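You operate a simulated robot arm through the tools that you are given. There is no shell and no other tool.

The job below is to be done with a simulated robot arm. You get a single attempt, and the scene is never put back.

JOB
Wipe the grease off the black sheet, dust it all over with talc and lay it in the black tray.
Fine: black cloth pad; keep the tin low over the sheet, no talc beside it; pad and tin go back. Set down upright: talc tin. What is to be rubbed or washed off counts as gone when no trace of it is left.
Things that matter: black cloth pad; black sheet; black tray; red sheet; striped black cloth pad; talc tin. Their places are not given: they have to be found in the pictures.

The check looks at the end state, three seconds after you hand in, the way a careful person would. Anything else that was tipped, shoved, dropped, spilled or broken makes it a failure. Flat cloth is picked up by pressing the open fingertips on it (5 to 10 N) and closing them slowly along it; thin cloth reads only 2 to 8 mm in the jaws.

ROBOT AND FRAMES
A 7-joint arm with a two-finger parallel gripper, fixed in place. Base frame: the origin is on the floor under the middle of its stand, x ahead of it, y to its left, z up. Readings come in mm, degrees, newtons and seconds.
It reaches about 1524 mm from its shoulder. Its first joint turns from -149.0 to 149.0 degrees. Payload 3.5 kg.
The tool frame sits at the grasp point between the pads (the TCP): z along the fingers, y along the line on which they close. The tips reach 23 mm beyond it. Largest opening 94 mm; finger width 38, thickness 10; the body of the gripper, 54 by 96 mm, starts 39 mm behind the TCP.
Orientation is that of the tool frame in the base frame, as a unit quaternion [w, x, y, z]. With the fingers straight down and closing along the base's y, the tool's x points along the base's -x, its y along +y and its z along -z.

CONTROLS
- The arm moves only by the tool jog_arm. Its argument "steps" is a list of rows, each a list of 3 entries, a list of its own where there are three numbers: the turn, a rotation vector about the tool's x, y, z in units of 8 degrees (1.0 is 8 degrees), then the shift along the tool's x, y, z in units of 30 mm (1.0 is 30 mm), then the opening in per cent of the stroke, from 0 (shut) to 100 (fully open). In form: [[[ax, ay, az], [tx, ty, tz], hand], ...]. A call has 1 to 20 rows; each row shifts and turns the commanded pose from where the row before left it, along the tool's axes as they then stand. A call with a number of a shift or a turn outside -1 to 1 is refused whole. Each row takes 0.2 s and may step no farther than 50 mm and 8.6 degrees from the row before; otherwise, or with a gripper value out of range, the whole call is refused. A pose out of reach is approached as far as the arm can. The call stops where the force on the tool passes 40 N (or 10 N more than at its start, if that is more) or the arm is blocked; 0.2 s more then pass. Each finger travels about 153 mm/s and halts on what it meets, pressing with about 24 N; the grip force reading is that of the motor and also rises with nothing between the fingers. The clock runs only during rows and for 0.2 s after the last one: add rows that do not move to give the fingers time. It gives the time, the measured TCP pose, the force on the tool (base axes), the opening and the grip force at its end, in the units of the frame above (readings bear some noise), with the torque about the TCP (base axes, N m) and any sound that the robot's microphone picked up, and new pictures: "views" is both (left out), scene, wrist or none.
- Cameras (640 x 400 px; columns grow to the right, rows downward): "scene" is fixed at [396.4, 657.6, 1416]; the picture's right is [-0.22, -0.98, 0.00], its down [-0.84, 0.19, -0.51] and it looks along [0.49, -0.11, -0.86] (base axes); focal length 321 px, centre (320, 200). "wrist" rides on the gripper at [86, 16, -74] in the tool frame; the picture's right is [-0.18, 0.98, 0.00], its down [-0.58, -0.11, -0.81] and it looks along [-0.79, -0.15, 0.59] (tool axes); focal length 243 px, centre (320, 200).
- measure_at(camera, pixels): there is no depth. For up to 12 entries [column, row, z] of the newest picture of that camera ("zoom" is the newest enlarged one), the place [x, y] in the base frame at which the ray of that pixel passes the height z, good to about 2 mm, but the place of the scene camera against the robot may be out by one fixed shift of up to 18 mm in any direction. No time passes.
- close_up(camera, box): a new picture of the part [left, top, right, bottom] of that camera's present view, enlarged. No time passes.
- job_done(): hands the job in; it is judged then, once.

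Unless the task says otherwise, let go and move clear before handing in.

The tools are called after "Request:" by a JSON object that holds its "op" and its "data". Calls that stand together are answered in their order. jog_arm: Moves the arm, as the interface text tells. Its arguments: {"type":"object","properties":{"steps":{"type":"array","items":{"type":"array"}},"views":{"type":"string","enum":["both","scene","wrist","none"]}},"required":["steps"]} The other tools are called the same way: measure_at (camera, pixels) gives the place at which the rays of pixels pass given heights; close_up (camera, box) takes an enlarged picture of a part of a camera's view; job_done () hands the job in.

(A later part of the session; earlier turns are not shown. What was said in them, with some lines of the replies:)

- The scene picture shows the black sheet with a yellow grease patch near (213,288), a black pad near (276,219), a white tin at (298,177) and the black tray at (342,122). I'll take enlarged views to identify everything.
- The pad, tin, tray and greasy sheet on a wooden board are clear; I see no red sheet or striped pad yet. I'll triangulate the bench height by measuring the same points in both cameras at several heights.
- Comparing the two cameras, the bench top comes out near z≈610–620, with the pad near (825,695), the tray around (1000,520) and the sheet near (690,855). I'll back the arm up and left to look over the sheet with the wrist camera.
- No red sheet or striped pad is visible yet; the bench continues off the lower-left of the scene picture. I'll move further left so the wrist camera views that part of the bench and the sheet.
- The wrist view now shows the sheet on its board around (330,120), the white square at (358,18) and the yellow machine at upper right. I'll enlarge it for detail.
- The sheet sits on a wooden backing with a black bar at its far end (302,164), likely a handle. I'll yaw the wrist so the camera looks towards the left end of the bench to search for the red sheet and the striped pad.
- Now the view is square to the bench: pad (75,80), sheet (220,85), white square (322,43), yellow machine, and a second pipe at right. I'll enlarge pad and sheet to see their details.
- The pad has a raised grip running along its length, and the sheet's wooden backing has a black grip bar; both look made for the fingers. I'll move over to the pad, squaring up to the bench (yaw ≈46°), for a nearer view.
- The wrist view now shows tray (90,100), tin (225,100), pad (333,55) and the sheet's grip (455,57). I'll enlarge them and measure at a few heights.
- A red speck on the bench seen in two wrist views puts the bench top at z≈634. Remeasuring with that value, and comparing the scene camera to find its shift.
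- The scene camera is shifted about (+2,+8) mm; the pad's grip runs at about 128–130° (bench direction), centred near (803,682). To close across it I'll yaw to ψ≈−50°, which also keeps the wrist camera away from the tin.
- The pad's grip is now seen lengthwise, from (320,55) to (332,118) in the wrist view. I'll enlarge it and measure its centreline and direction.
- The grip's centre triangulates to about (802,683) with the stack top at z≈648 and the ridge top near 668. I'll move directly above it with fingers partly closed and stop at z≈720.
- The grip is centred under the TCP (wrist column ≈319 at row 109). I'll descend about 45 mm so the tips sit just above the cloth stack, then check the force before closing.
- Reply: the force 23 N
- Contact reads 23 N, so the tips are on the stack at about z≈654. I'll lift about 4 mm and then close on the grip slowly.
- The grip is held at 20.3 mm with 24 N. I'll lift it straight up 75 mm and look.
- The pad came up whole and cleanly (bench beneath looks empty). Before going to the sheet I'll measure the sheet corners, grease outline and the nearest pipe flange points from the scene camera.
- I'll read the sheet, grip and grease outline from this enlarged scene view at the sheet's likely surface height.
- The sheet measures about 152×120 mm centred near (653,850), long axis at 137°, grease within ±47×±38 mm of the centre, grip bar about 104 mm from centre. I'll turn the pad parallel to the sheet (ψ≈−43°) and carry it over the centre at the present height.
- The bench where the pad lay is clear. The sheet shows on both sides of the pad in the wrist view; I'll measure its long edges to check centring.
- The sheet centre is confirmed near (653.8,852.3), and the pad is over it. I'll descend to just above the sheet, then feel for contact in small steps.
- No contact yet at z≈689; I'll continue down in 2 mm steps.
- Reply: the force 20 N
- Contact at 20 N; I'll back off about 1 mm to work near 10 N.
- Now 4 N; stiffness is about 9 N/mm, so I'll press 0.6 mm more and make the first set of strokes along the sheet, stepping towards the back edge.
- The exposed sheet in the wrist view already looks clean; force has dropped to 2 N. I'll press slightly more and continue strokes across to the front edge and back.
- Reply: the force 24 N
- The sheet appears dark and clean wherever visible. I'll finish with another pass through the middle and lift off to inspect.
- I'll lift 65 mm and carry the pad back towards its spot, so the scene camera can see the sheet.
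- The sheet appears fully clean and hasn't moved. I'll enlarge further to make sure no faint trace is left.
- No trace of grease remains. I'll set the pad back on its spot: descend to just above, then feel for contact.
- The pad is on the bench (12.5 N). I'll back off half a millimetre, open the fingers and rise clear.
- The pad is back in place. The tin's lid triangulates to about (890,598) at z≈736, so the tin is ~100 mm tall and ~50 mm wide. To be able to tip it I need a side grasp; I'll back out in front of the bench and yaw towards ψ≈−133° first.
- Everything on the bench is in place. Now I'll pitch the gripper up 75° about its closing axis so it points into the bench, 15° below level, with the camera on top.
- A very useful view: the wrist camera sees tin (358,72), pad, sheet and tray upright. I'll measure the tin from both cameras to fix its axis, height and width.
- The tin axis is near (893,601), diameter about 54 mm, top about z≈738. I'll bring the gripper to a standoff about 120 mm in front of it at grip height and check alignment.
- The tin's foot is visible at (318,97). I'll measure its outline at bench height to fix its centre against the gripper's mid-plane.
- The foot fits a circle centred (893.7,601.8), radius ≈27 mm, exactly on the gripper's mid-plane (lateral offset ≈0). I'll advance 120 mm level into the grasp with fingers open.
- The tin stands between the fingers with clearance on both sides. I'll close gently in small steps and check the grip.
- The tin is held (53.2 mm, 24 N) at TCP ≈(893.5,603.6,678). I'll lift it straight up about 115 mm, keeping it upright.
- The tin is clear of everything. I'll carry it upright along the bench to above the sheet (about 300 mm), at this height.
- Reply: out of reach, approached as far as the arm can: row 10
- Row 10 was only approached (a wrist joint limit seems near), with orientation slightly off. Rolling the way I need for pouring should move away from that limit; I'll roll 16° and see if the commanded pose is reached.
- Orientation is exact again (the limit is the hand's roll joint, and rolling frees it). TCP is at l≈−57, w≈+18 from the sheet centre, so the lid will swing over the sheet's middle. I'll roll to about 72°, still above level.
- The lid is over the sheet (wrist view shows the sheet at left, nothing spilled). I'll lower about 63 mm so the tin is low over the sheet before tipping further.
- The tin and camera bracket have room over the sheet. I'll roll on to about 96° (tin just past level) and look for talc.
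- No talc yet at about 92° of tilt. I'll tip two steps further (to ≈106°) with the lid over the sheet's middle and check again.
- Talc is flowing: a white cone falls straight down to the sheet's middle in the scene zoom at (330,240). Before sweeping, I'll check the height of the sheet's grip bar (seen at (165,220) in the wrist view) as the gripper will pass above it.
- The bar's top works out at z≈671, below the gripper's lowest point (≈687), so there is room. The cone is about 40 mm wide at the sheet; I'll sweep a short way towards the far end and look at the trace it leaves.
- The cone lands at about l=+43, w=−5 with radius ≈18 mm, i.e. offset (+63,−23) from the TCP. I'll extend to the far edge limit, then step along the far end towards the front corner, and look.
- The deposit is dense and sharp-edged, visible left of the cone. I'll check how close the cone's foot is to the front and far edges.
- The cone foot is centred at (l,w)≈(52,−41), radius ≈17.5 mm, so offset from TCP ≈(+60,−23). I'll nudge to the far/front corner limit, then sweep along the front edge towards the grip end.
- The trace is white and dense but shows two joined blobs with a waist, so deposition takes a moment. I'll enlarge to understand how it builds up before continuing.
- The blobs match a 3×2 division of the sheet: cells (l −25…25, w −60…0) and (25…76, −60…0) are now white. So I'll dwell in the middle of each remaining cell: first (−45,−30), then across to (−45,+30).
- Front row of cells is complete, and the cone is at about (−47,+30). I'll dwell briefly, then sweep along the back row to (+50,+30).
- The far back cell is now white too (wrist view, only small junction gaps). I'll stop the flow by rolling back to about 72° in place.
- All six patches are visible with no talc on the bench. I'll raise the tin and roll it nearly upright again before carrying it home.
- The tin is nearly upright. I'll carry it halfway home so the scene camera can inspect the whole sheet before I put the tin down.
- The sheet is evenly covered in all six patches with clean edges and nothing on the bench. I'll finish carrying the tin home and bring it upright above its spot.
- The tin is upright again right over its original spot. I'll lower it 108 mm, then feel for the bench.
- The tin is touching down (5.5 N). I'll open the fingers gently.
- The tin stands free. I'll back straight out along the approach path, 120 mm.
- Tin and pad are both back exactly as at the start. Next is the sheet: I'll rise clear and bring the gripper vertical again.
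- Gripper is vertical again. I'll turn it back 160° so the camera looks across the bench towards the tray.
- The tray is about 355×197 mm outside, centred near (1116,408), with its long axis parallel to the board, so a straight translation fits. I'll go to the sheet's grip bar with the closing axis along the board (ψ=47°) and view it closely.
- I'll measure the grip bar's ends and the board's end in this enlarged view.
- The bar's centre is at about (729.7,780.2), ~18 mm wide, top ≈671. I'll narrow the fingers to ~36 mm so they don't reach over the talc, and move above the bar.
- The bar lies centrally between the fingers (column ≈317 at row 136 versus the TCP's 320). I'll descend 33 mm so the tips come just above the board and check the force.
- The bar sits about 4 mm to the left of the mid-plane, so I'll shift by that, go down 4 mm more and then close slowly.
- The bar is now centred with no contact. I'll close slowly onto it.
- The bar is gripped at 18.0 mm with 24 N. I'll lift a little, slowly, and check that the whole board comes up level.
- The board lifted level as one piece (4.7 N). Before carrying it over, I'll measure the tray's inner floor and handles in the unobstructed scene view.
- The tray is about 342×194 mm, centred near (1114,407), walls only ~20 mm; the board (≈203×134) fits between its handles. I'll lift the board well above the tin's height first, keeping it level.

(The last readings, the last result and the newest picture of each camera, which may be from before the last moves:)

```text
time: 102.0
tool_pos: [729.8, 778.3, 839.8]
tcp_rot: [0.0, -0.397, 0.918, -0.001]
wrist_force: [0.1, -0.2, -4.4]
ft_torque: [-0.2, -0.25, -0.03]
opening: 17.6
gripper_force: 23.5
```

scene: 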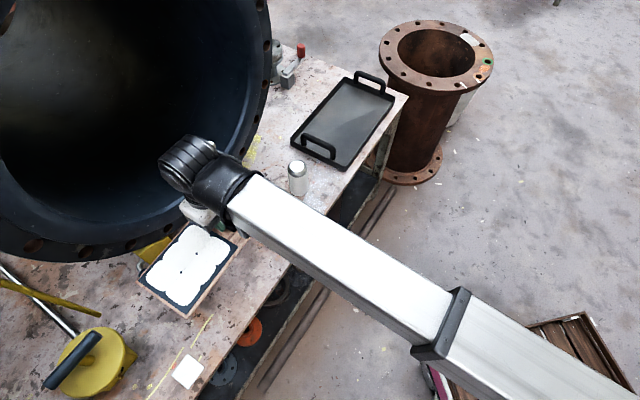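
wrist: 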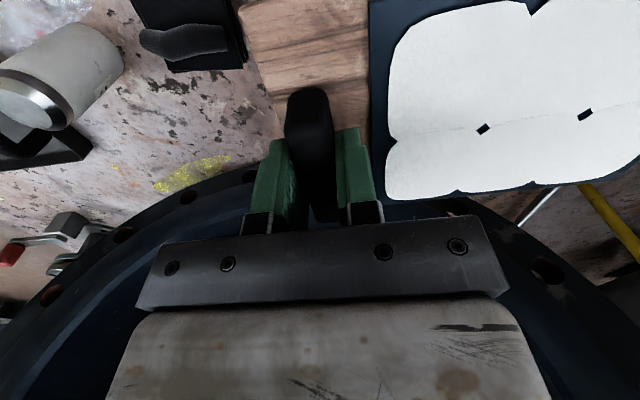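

The board hangs level and the talc is undisturbed. I'll carry it along the bench towards the tray at this height.

Request:
{"op": "jog_arm", "data": {"steps": [[[0, 0, 0], [0.005, -0.3, 0], 0], [[0, 0, 0], [0.01, -0.6, 0], 0], [[0, 0, 0], [0.013, -0.8, 0], 0], [[0, 0, 0], [0.013, -0.8, 0], 0], [[0, 0, 0], [0.013, -0.8, 0], 0], [[0, 0, 0], [0.013, -0.8, 0], 0], [[0, 0, 0], [0.013, -0.8, 0], 0], [[0, 0, 0], [0.013, -0.8, 0], 0], [[0, 0, 0], [0.013, -0.8, 0], 0], [[0, 0, 0], [0.013, -0.8, 0], 0], [[0, 0, 0], [0.013, -0.8, 0], 0], [[0, 0, 0], [0.013, -0.8, 0], 0], [[0, 0, 0], [0.013, -0.8, 0], 0], [[0, 0, 0], [0.013, -0.8, 0], 0], [[0, 0, 0], [0.013, -0.8, 0], 0], [[0, 0, 0], [0.013, -0.8, 0], 0], [[0, 0, 0], [0.01, -0.6, 0], 0], [[0, 0, 0], [0.005, -0.3, 0], 0], [[0, 0, 0], [0, 0, 0], 0]]}}

```text
time: 106.0
tool_pos: [1011.1, 505.8, 840.1]
tcp_rot: [0.001, -0.397, 0.918, 0.0]
wrist_force: [-0.2, 0.1, -4.3]
ft_torque: [-0.24, -0.23, 0.03]
opening: 18.0
gripper_force: 24.1
```

scene: 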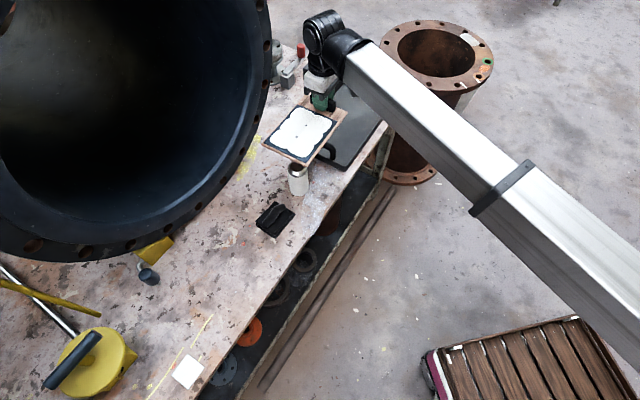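
wrist: 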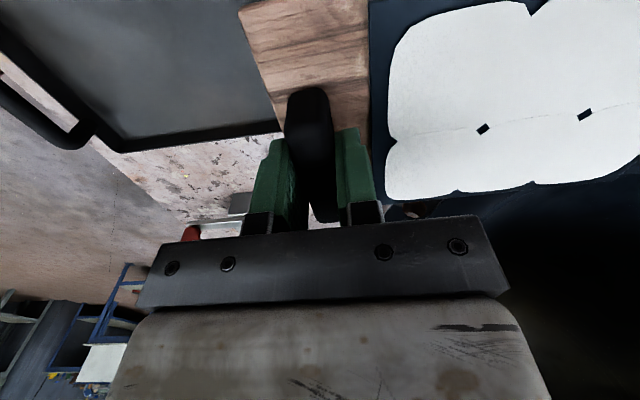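

No talc on the bench where the sheet lay, and the board passes well above the tin. I'll carry it the remaining ~229 mm to above the tray.

Request:
{"op": "jog_arm", "data": {"steps": [[[0, 0, 0], [0.01, -0.4, 0], 0], [[0, 0, 0], [0.01, -0.7, 0], 0], [[0, 0, 0], [0.012, -0.8, 0], 0], [[0, 0, 0], [0.012, -0.8, 0], 0], [[0, 0, 0], [0.012, -0.8, 0], 0], [[0, 0, 0], [0.012, -0.8, 0], 0], [[0, 0, 0], [0.012, -0.8, 0], 0], [[0, 0, 0], [0.012, -0.8, 0], 0], [[0, 0, 0], [0.012, -0.8, 0], 0], [[0, 0, 0], [0.01, -0.6, 0], 0], [[0, 0, 0], [0.005, -0.33, 0], 0], [[0, 0, 0], [0, 0, 0], 0]]}}

Request:
{"op": "close_up", "data": {"camera": "scene", "box": [260, 20, 440, 190]}}

```text
time: 108.6
tool_pos: [1174.8, 346.8, 839.2]
tcp_rot: [0.0, -0.397, 0.918, 0.0]
wrist_force: [-0.1, -0.3, -4.3]
ft_torque: [-0.21, -0.25, -0.03]
opening: 18.0
gripper_force: 23.9
```

scene: 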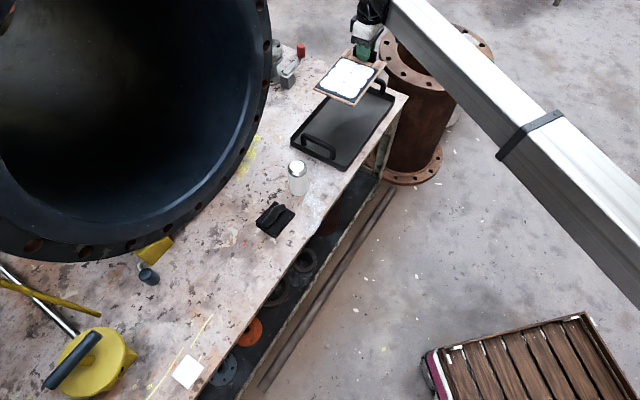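
wrist: 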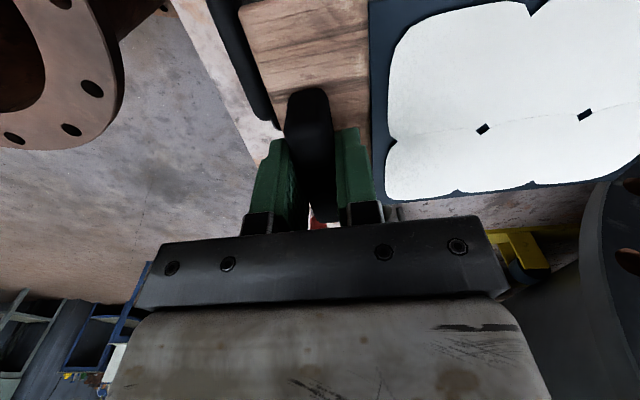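

```text
2.35 times, centred on (350, 105) of scene
```

zoom: 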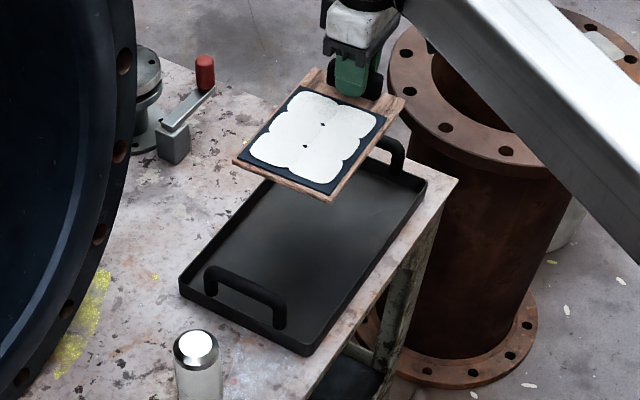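

The board is over the tray. I'll recheck the tray's rim corners in this view and the far rim in the wrist view to be sure of the lateral fit.

Request:
{"op": "measure_at", "data": {"camera": "zoom", "pixels": [[180, 283, 652], [306, 343, 652], [427, 181, 652], [180, 296, 634], [304, 356, 634], [426, 193, 634]]}}

Request:
{"op": "close_up", "data": {"camera": "wrist", "box": [140, 0, 400, 240]}}

Request:
{"op": "measure_at", "data": {"camera": "wrist", "pixels": [[210, 2, 652], [268, 118, 652], [222, 0, 690], [272, 110, 690], [185, 0, 634], [262, 155, 634]]}}

```text
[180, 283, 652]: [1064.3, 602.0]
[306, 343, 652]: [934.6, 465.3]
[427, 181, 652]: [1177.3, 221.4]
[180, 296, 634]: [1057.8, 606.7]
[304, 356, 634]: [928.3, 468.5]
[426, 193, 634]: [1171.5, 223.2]
```

```text
1.67 times, centred on (270, 120) of wrist
```

zoom: 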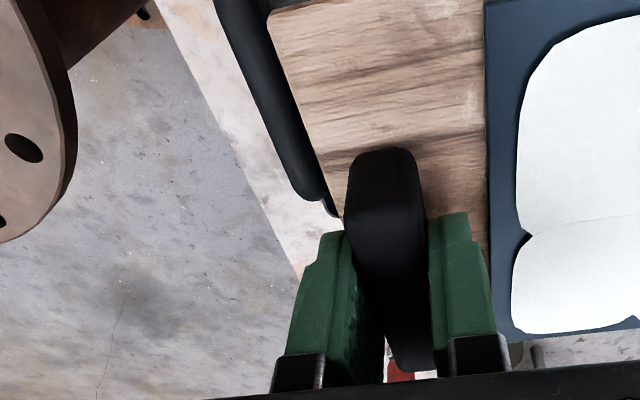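

```text
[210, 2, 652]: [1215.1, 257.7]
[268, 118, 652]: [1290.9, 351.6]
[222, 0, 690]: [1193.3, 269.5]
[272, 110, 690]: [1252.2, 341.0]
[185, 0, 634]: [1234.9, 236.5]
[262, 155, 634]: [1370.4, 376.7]
```

The far handle is confirmed about 150 mm beyond the tray centre, so the fit is good. I'll shift 12 mm towards the tray's near end for extra clearance at the gripper and lower slowly to just above the floor.

Request:
{"op": "jog_arm", "data": {"steps": [[[0, 0, 0], [0, 0.4, 0], 0], [[0, 0, 0], [0, 0, 0.4], 0], [[0, 0, 0], [0, 0, 0.7], 0], [[0, 0, 0], [0, 0, 0.8], 0], [[0, 0, 0], [0, 0, 0.8], 0], [[0, 0, 0], [0, 0, 0.7], 0], [[0, 0, 0], [0, 0, 0.5], 0], [[0, 0, 0], [0, 0, 0.3], 0], [[0, 0, 0], [0, 0, 0], 0]]}}

Request:
{"op": "close_up", "data": {"camera": "scene", "box": [260, 40, 420, 190]}}

```text
time: 110.6
tool_pos: [1166.7, 356.4, 713.5]
tcp_rot: [0.0, -0.397, 0.918, 0.0]
wrist_force: [1.5, 0.4, -4.4]
ft_torque: [-0.27, -0.24, 0.02]
opening: 18.1
gripper_force: 24.2
```

scene: 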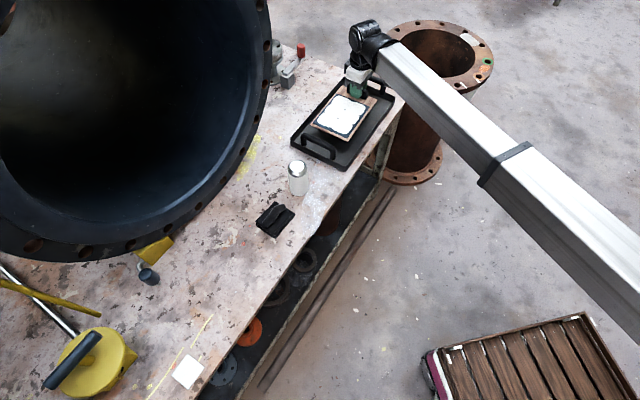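
wrist: 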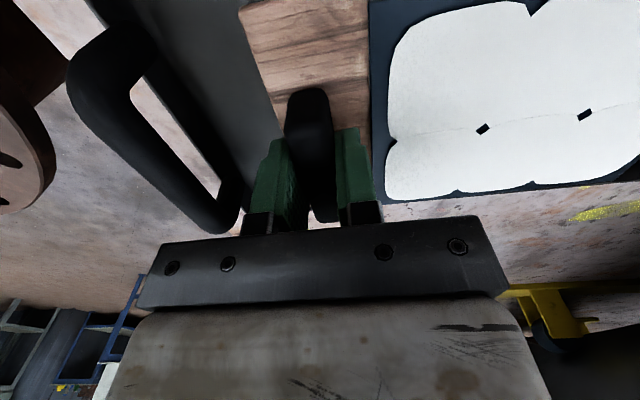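

```text
2.67 times, centred on (340, 115) of scene
```

zoom: 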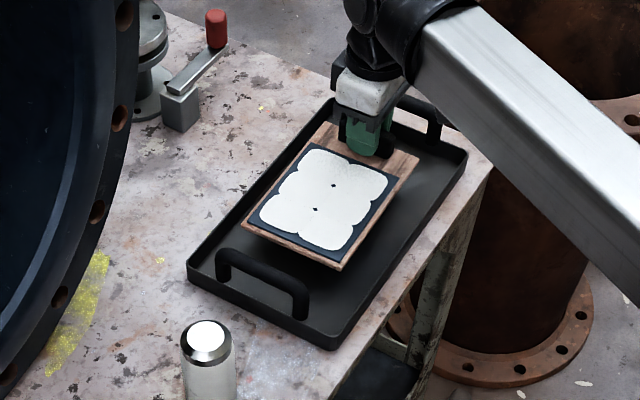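

The board is nicely inside the tray's outline, clear of both handles. I'll lower another 30 mm, then feel for the floor.

Request:
{"op": "jog_arm", "data": {"steps": [[[0, 0, 0], [0, 0, 0.4], 0], [[0, 0, 0], [0, 0, 0.4], 0], [[0, 0, 0], [0, 0, 0.2], 0], [[0, 0, 0], [0, 0, 0], 0]], "views": "wrist"}}

```text
time: 111.6
tool_pos: [1166.3, 354.9, 683.7]
tcp_rot: [0.0, -0.398, 0.918, -0.001]
wrist_force: [0.1, 0.0, -4.6]
ft_torque: [-0.24, -0.23, 0.0]
opening: 18.0
gripper_force: 24.0
```

wrist: 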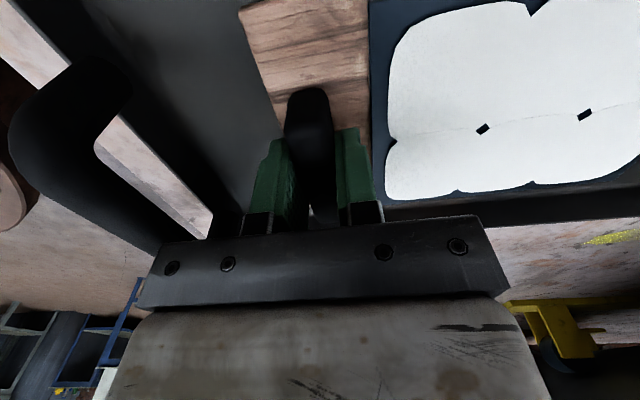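

Request:
{"op": "jog_arm", "data": {"steps": [[[0, 0, 0], [0, 0, 0.1], 0], [[0, 0, 0], [0, 0, 0.05], 0], [[0, 0, 0], [0, 0, 0], 0]], "views": "none"}}

```text
time: 112.4
tool_pos: [1167.5, 355.5, 678.2]
tcp_rot: [0.0, -0.398, 0.918, 0.001]
wrist_force: [0.0, 1.0, -4.0]
ft_torque: [-0.24, -0.21, -0.02]
opening: 17.8
gripper_force: 24.3
```

Request:
{"op": "jog_arm", "data": {"steps": [[[0, 0, 0], [0, 0, 0.06], 0], [[0, 0, 0], [0, 0, 0], 0]], "views": "none"}}

```text
time: 113.0
tool_pos: [1166.7, 355.0, 677.3]
tcp_rot: [0.0, -0.397, 0.918, 0.0]
wrist_force: [-1.0, 0.5, -4.5]
ft_torque: [-0.22, -0.2, -0.02]
opening: 17.7
gripper_force: 23.4
```

Request:
{"op": "jog_arm", "data": {"steps": [[[0, 0, 0], [0, 0, 0.05], 0], [[0, 0, 0], [0, 0, 0], 0]], "views": "none"}}

```text
time: 113.6
tool_pos: [1166.1, 356.4, 675.3]
tcp_rot: [0.0, -0.397, 0.918, 0.0]
wrist_force: [0.5, 0.1, -4.5]
ft_torque: [-0.27, -0.23, 0.01]
opening: 17.8
gripper_force: 23.8
```

Still carrying the full weight at z≈675; continuing in 1.5 mm steps.

Request:
{"op": "jog_arm", "data": {"steps": [[[0, 0, 0], [0, 0, 0.05], 0], [[0, 0, 0], [0, 0, 0], 0]], "views": "none"}}

```text
time: 114.2
tool_pos: [1166.4, 355.3, 673.4]
tcp_rot: [0.0, -0.397, 0.918, -0.001]
wrist_force: [0.9, 0.6, -4.3]
ft_torque: [-0.03, -0.14, 0.0]
opening: 17.9
gripper_force: 23.7
```

The torque is dropping, so the board's far end has begun to touch; a bit further.

Request:
{"op": "jog_arm", "data": {"steps": [[[0, 0, 0], [0, 0, 0.035], 0], [[0, 0, 0], [0, 0, 0], 0]], "views": "none"}}

```text
time: 114.8
tool_pos: [1166.6, 355.4, 672.4]
tcp_rot: [0.0, -0.396, 0.918, 0.001]
wrist_force: [0.8, -2.4, -1.2]
ft_torque: [0.28, 0.15, 0.1]
opening: 18.0
gripper_force: 24.2
```

Request:
{"op": "jog_arm", "data": {"steps": [[[0, 0, 0], [0, 0, 0.02], 0], [[0, 0, 0], [0, 0, 0], 0]], "views": "both"}}

```text
time: 115.4
tool_pos: [1165.4, 355.4, 673.5]
tcp_rot: [0.0, -0.397, 0.918, 0.0]
wrist_force: [3.4, -0.6, 3.4]
ft_torque: [-0.18, 0.16, 0.0]
opening: 17.9
gripper_force: 23.7
```

scene: 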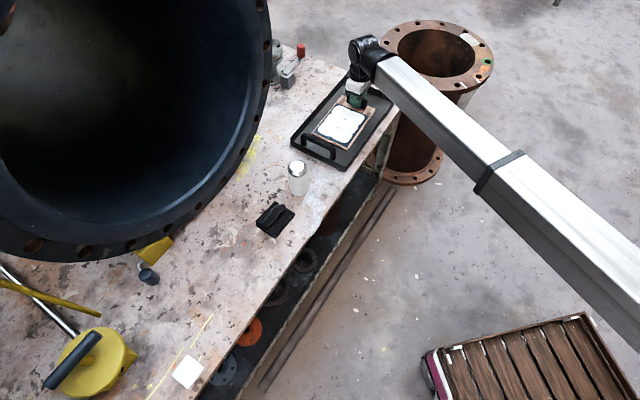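
wrist: 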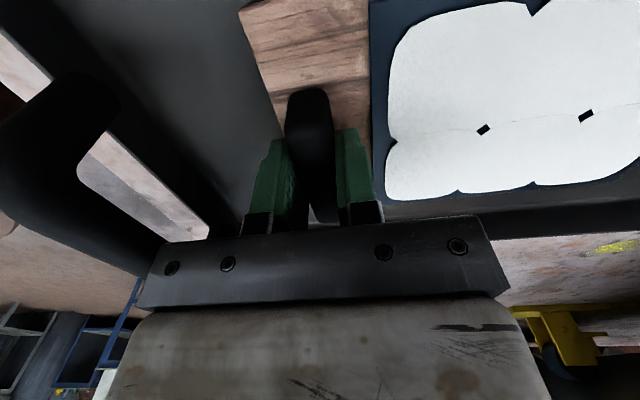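

The board now rests on the tray floor (contact force turned upward). I'll open the fingers gently to ~36 mm.

Request:
{"op": "jog_arm", "data": {"steps": [[[0, 0, 0], [0, 0, 0], 22], [[0, 0, 0], [0, 0, 0], 26], [[0, 0, 0], [0, 0, 0], 32], [[0, 0, 0], [0, 0, 0], 38], [[0, 0, 0], [0, 0, 0], 38]], "views": "wrist"}}

```text
time: 116.6
tool_pos: [1167.5, 355.7, 672.9]
tcp_rot: [0.0, -0.397, 0.918, 0.0]
wrist_force: [-0.2, 0.6, -1.0]
ft_torque: [-0.02, 0.01, -0.02]
opening: 35.8
gripper_force: 0.0
```

wrist: 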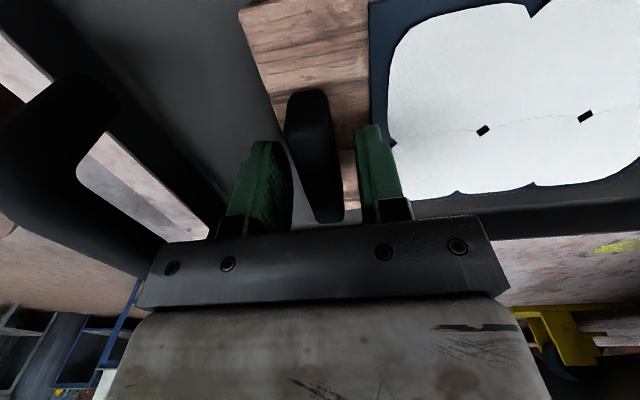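

The bar is free with gaps on both sides and no force. I'll rise straight up, clear of the tray handles.

Request:
{"op": "jog_arm", "data": {"steps": [[[0, 0, 0], [0, 0, -0.3], 38], [[0, 0, 0], [0, 0, -0.6], 38], [[0, 0, 0], [0, 0, -1], 38], [[0, 0, 0], [0, 0, -1], 38], [[0, 0, 0], [0, 0, -1], 38], [[0, 0, 0], [0, 0, -1], 38], [[0, 0, 0], [0, 0, -1], 38], [[0, 0, 0], [0, 0, -1], 38]]}}

Request:
{"op": "close_up", "data": {"camera": "scene", "box": [260, 40, 420, 190]}}

```text
time: 118.4
tool_pos: [1166.8, 355.0, 879.3]
tcp_rot: [0.0, -0.397, 0.918, 0.0]
wrist_force: [-0.2, -0.6, 0.3]
ft_torque: [0.0, 0.02, -0.01]
opening: 35.4
gripper_force: 0.0
```

scene: 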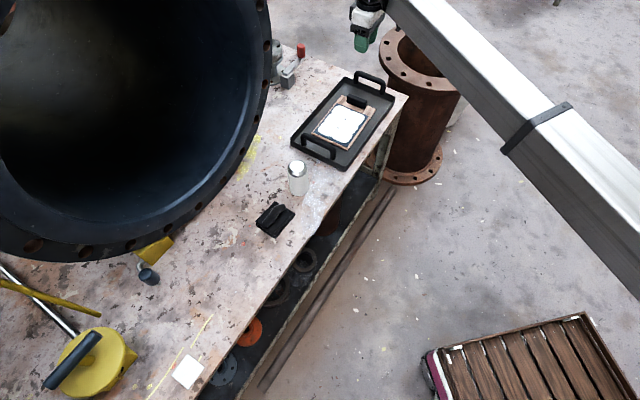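
wrist: 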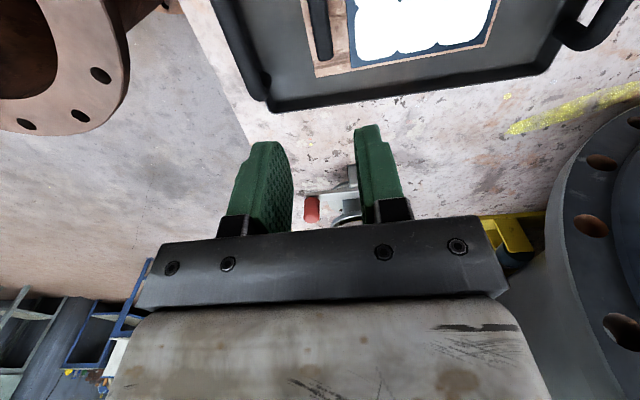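

```text
2.67 times, centred on (340, 115) of scene
```

zoom: 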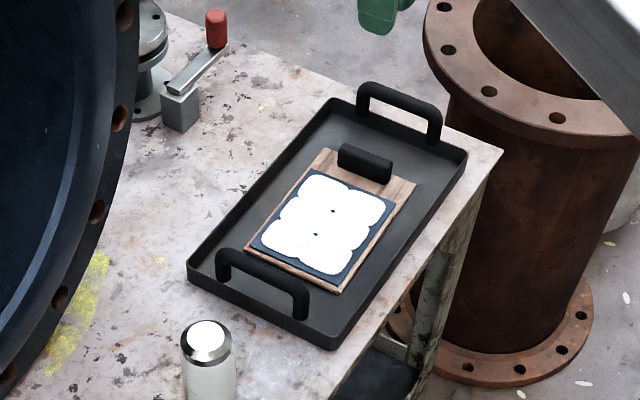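

The sheet lies flat in the tray, talc intact. I'll check the bench where the sheet was, and the pad and tin once more.

Request:
{"op": "close_up", "data": {"camera": "scene", "box": [150, 225, 280, 345]}}

Request:
{"op": "close_up", "data": {"camera": "scene", "box": [230, 140, 340, 250]}}

Request:
{"op": "close_up", "data": {"camera": "scene", "box": [300, 85, 390, 165]}}

```text
3.33 times, centred on (215, 285) of scene
```

zoom: 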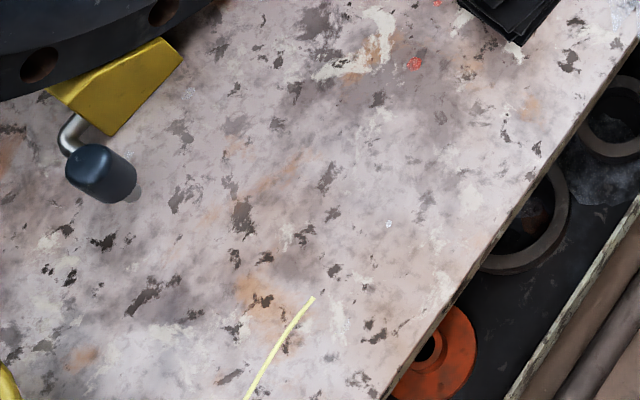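

```text
3.64 times, centred on (285, 195) of scene
```

zoom: 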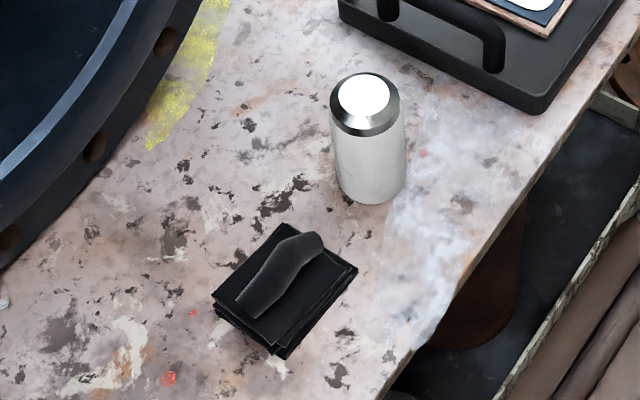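

```text
5.00 times, centred on (345, 125) of scene
```

zoom: 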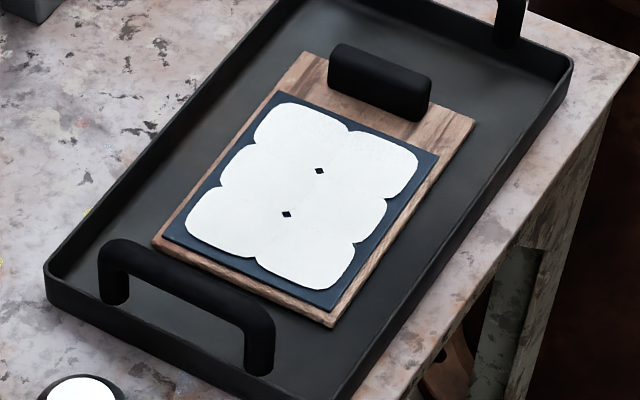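

Everything is in order: bench clean, pad and tin at their places, sheet flat in the tray. I'll move the arm back near its starting position, clear of the bench items.

Request:
{"op": "jog_arm", "data": {"steps": [[[0, 0, 0], [0, 0, -0.8], 38], [[0, 0, 0], [0, 0, -0.8], 38], [[0, 0, 0], [0.515, 0.833, 0], 38], [[0, 0, 0], [0.515, 0.833, 0], 38], [[0, 0, 0], [0.515, 0.833, 0], 38], [[0, 0, 0], [0.515, 0.833, 0], 38], [[0, 0, 0], [0.515, 0.833, 0], 38], [[0, 0, 0], [0.515, 0.833, 0], 38], [[0, 0, 0], [0.515, 0.833, 0], 38], [[0, 0, 0], [0.515, 0.833, 0], 38], [[0, 0, 0], [0.515, 0.833, 0], 38], [[0, 0, 0], [0.515, 0.833, 0], 38], [[0, 0, 0], [0.515, 0.833, 0], 38], [[0, 0, 0], [0.515, 0.833, 0], 38], [[0, 0, 0], [0.515, 0.833, 0], 38], [[0, 0, 0], [0.515, 0.833, 0], 38], [[0, 0, 0], [0.515, 0.833, 0], 38], [[0, 0, 0], [0.515, 0.833, 0], 38], [[0, 0, 0], [0, 0, 0], 38]]}}

```text
time: 122.4
tool_pos: [704.5, 448.3, 929.1]
tcp_rot: [0.0, -0.397, 0.918, -0.001]
wrist_force: [0.4, 0.7, 0.3]
ft_torque: [-0.02, 0.0, -0.03]
opening: 35.5
gripper_force: 0.0
```

scene: 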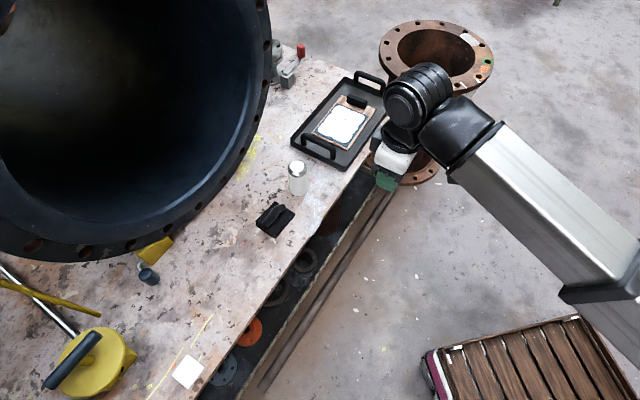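
wrist: 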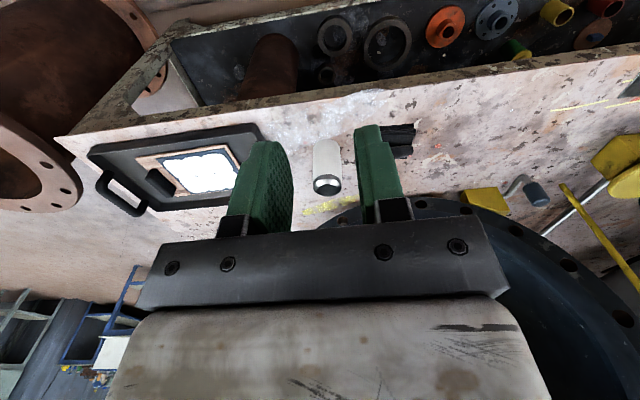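

The latest pictures show the dusted sheet flat in the tray (scene 342,122), the tin upright at (298,177), the pad at (276,219), a clean bench and the arm well clear. The job is complete, so I'll hand it in.

Request:
{"op": "job_done", "data": {}}

```text
The job is handed in.
```

I handed the job in. The grease is off the black sheet, the sheet is dusted with talc, and it lies flat in the black tray. I don't have the check's result.

- **Grease:** I wiped the sheet with the black cloth pad. Enlarged views afterwards showed no trace left.
- **Talc:** It lies as six joined white patches over nearly the whole sheet. Two pinhole gaps and a thin dark margin along the edges remain. I saw no talc on the bench.
- **Sheet in the tray:** The sheet came up together with its wooden backing and grip bar, so all of that is in the tray. The talc stayed in place and the tray did not move.
- **Pad and tin:** Both are back within about 2 mm of where they started, with the tin upright.

I never saw the red sheet or the striped pad in any picture. The arm was clear of the bench when I handed in.
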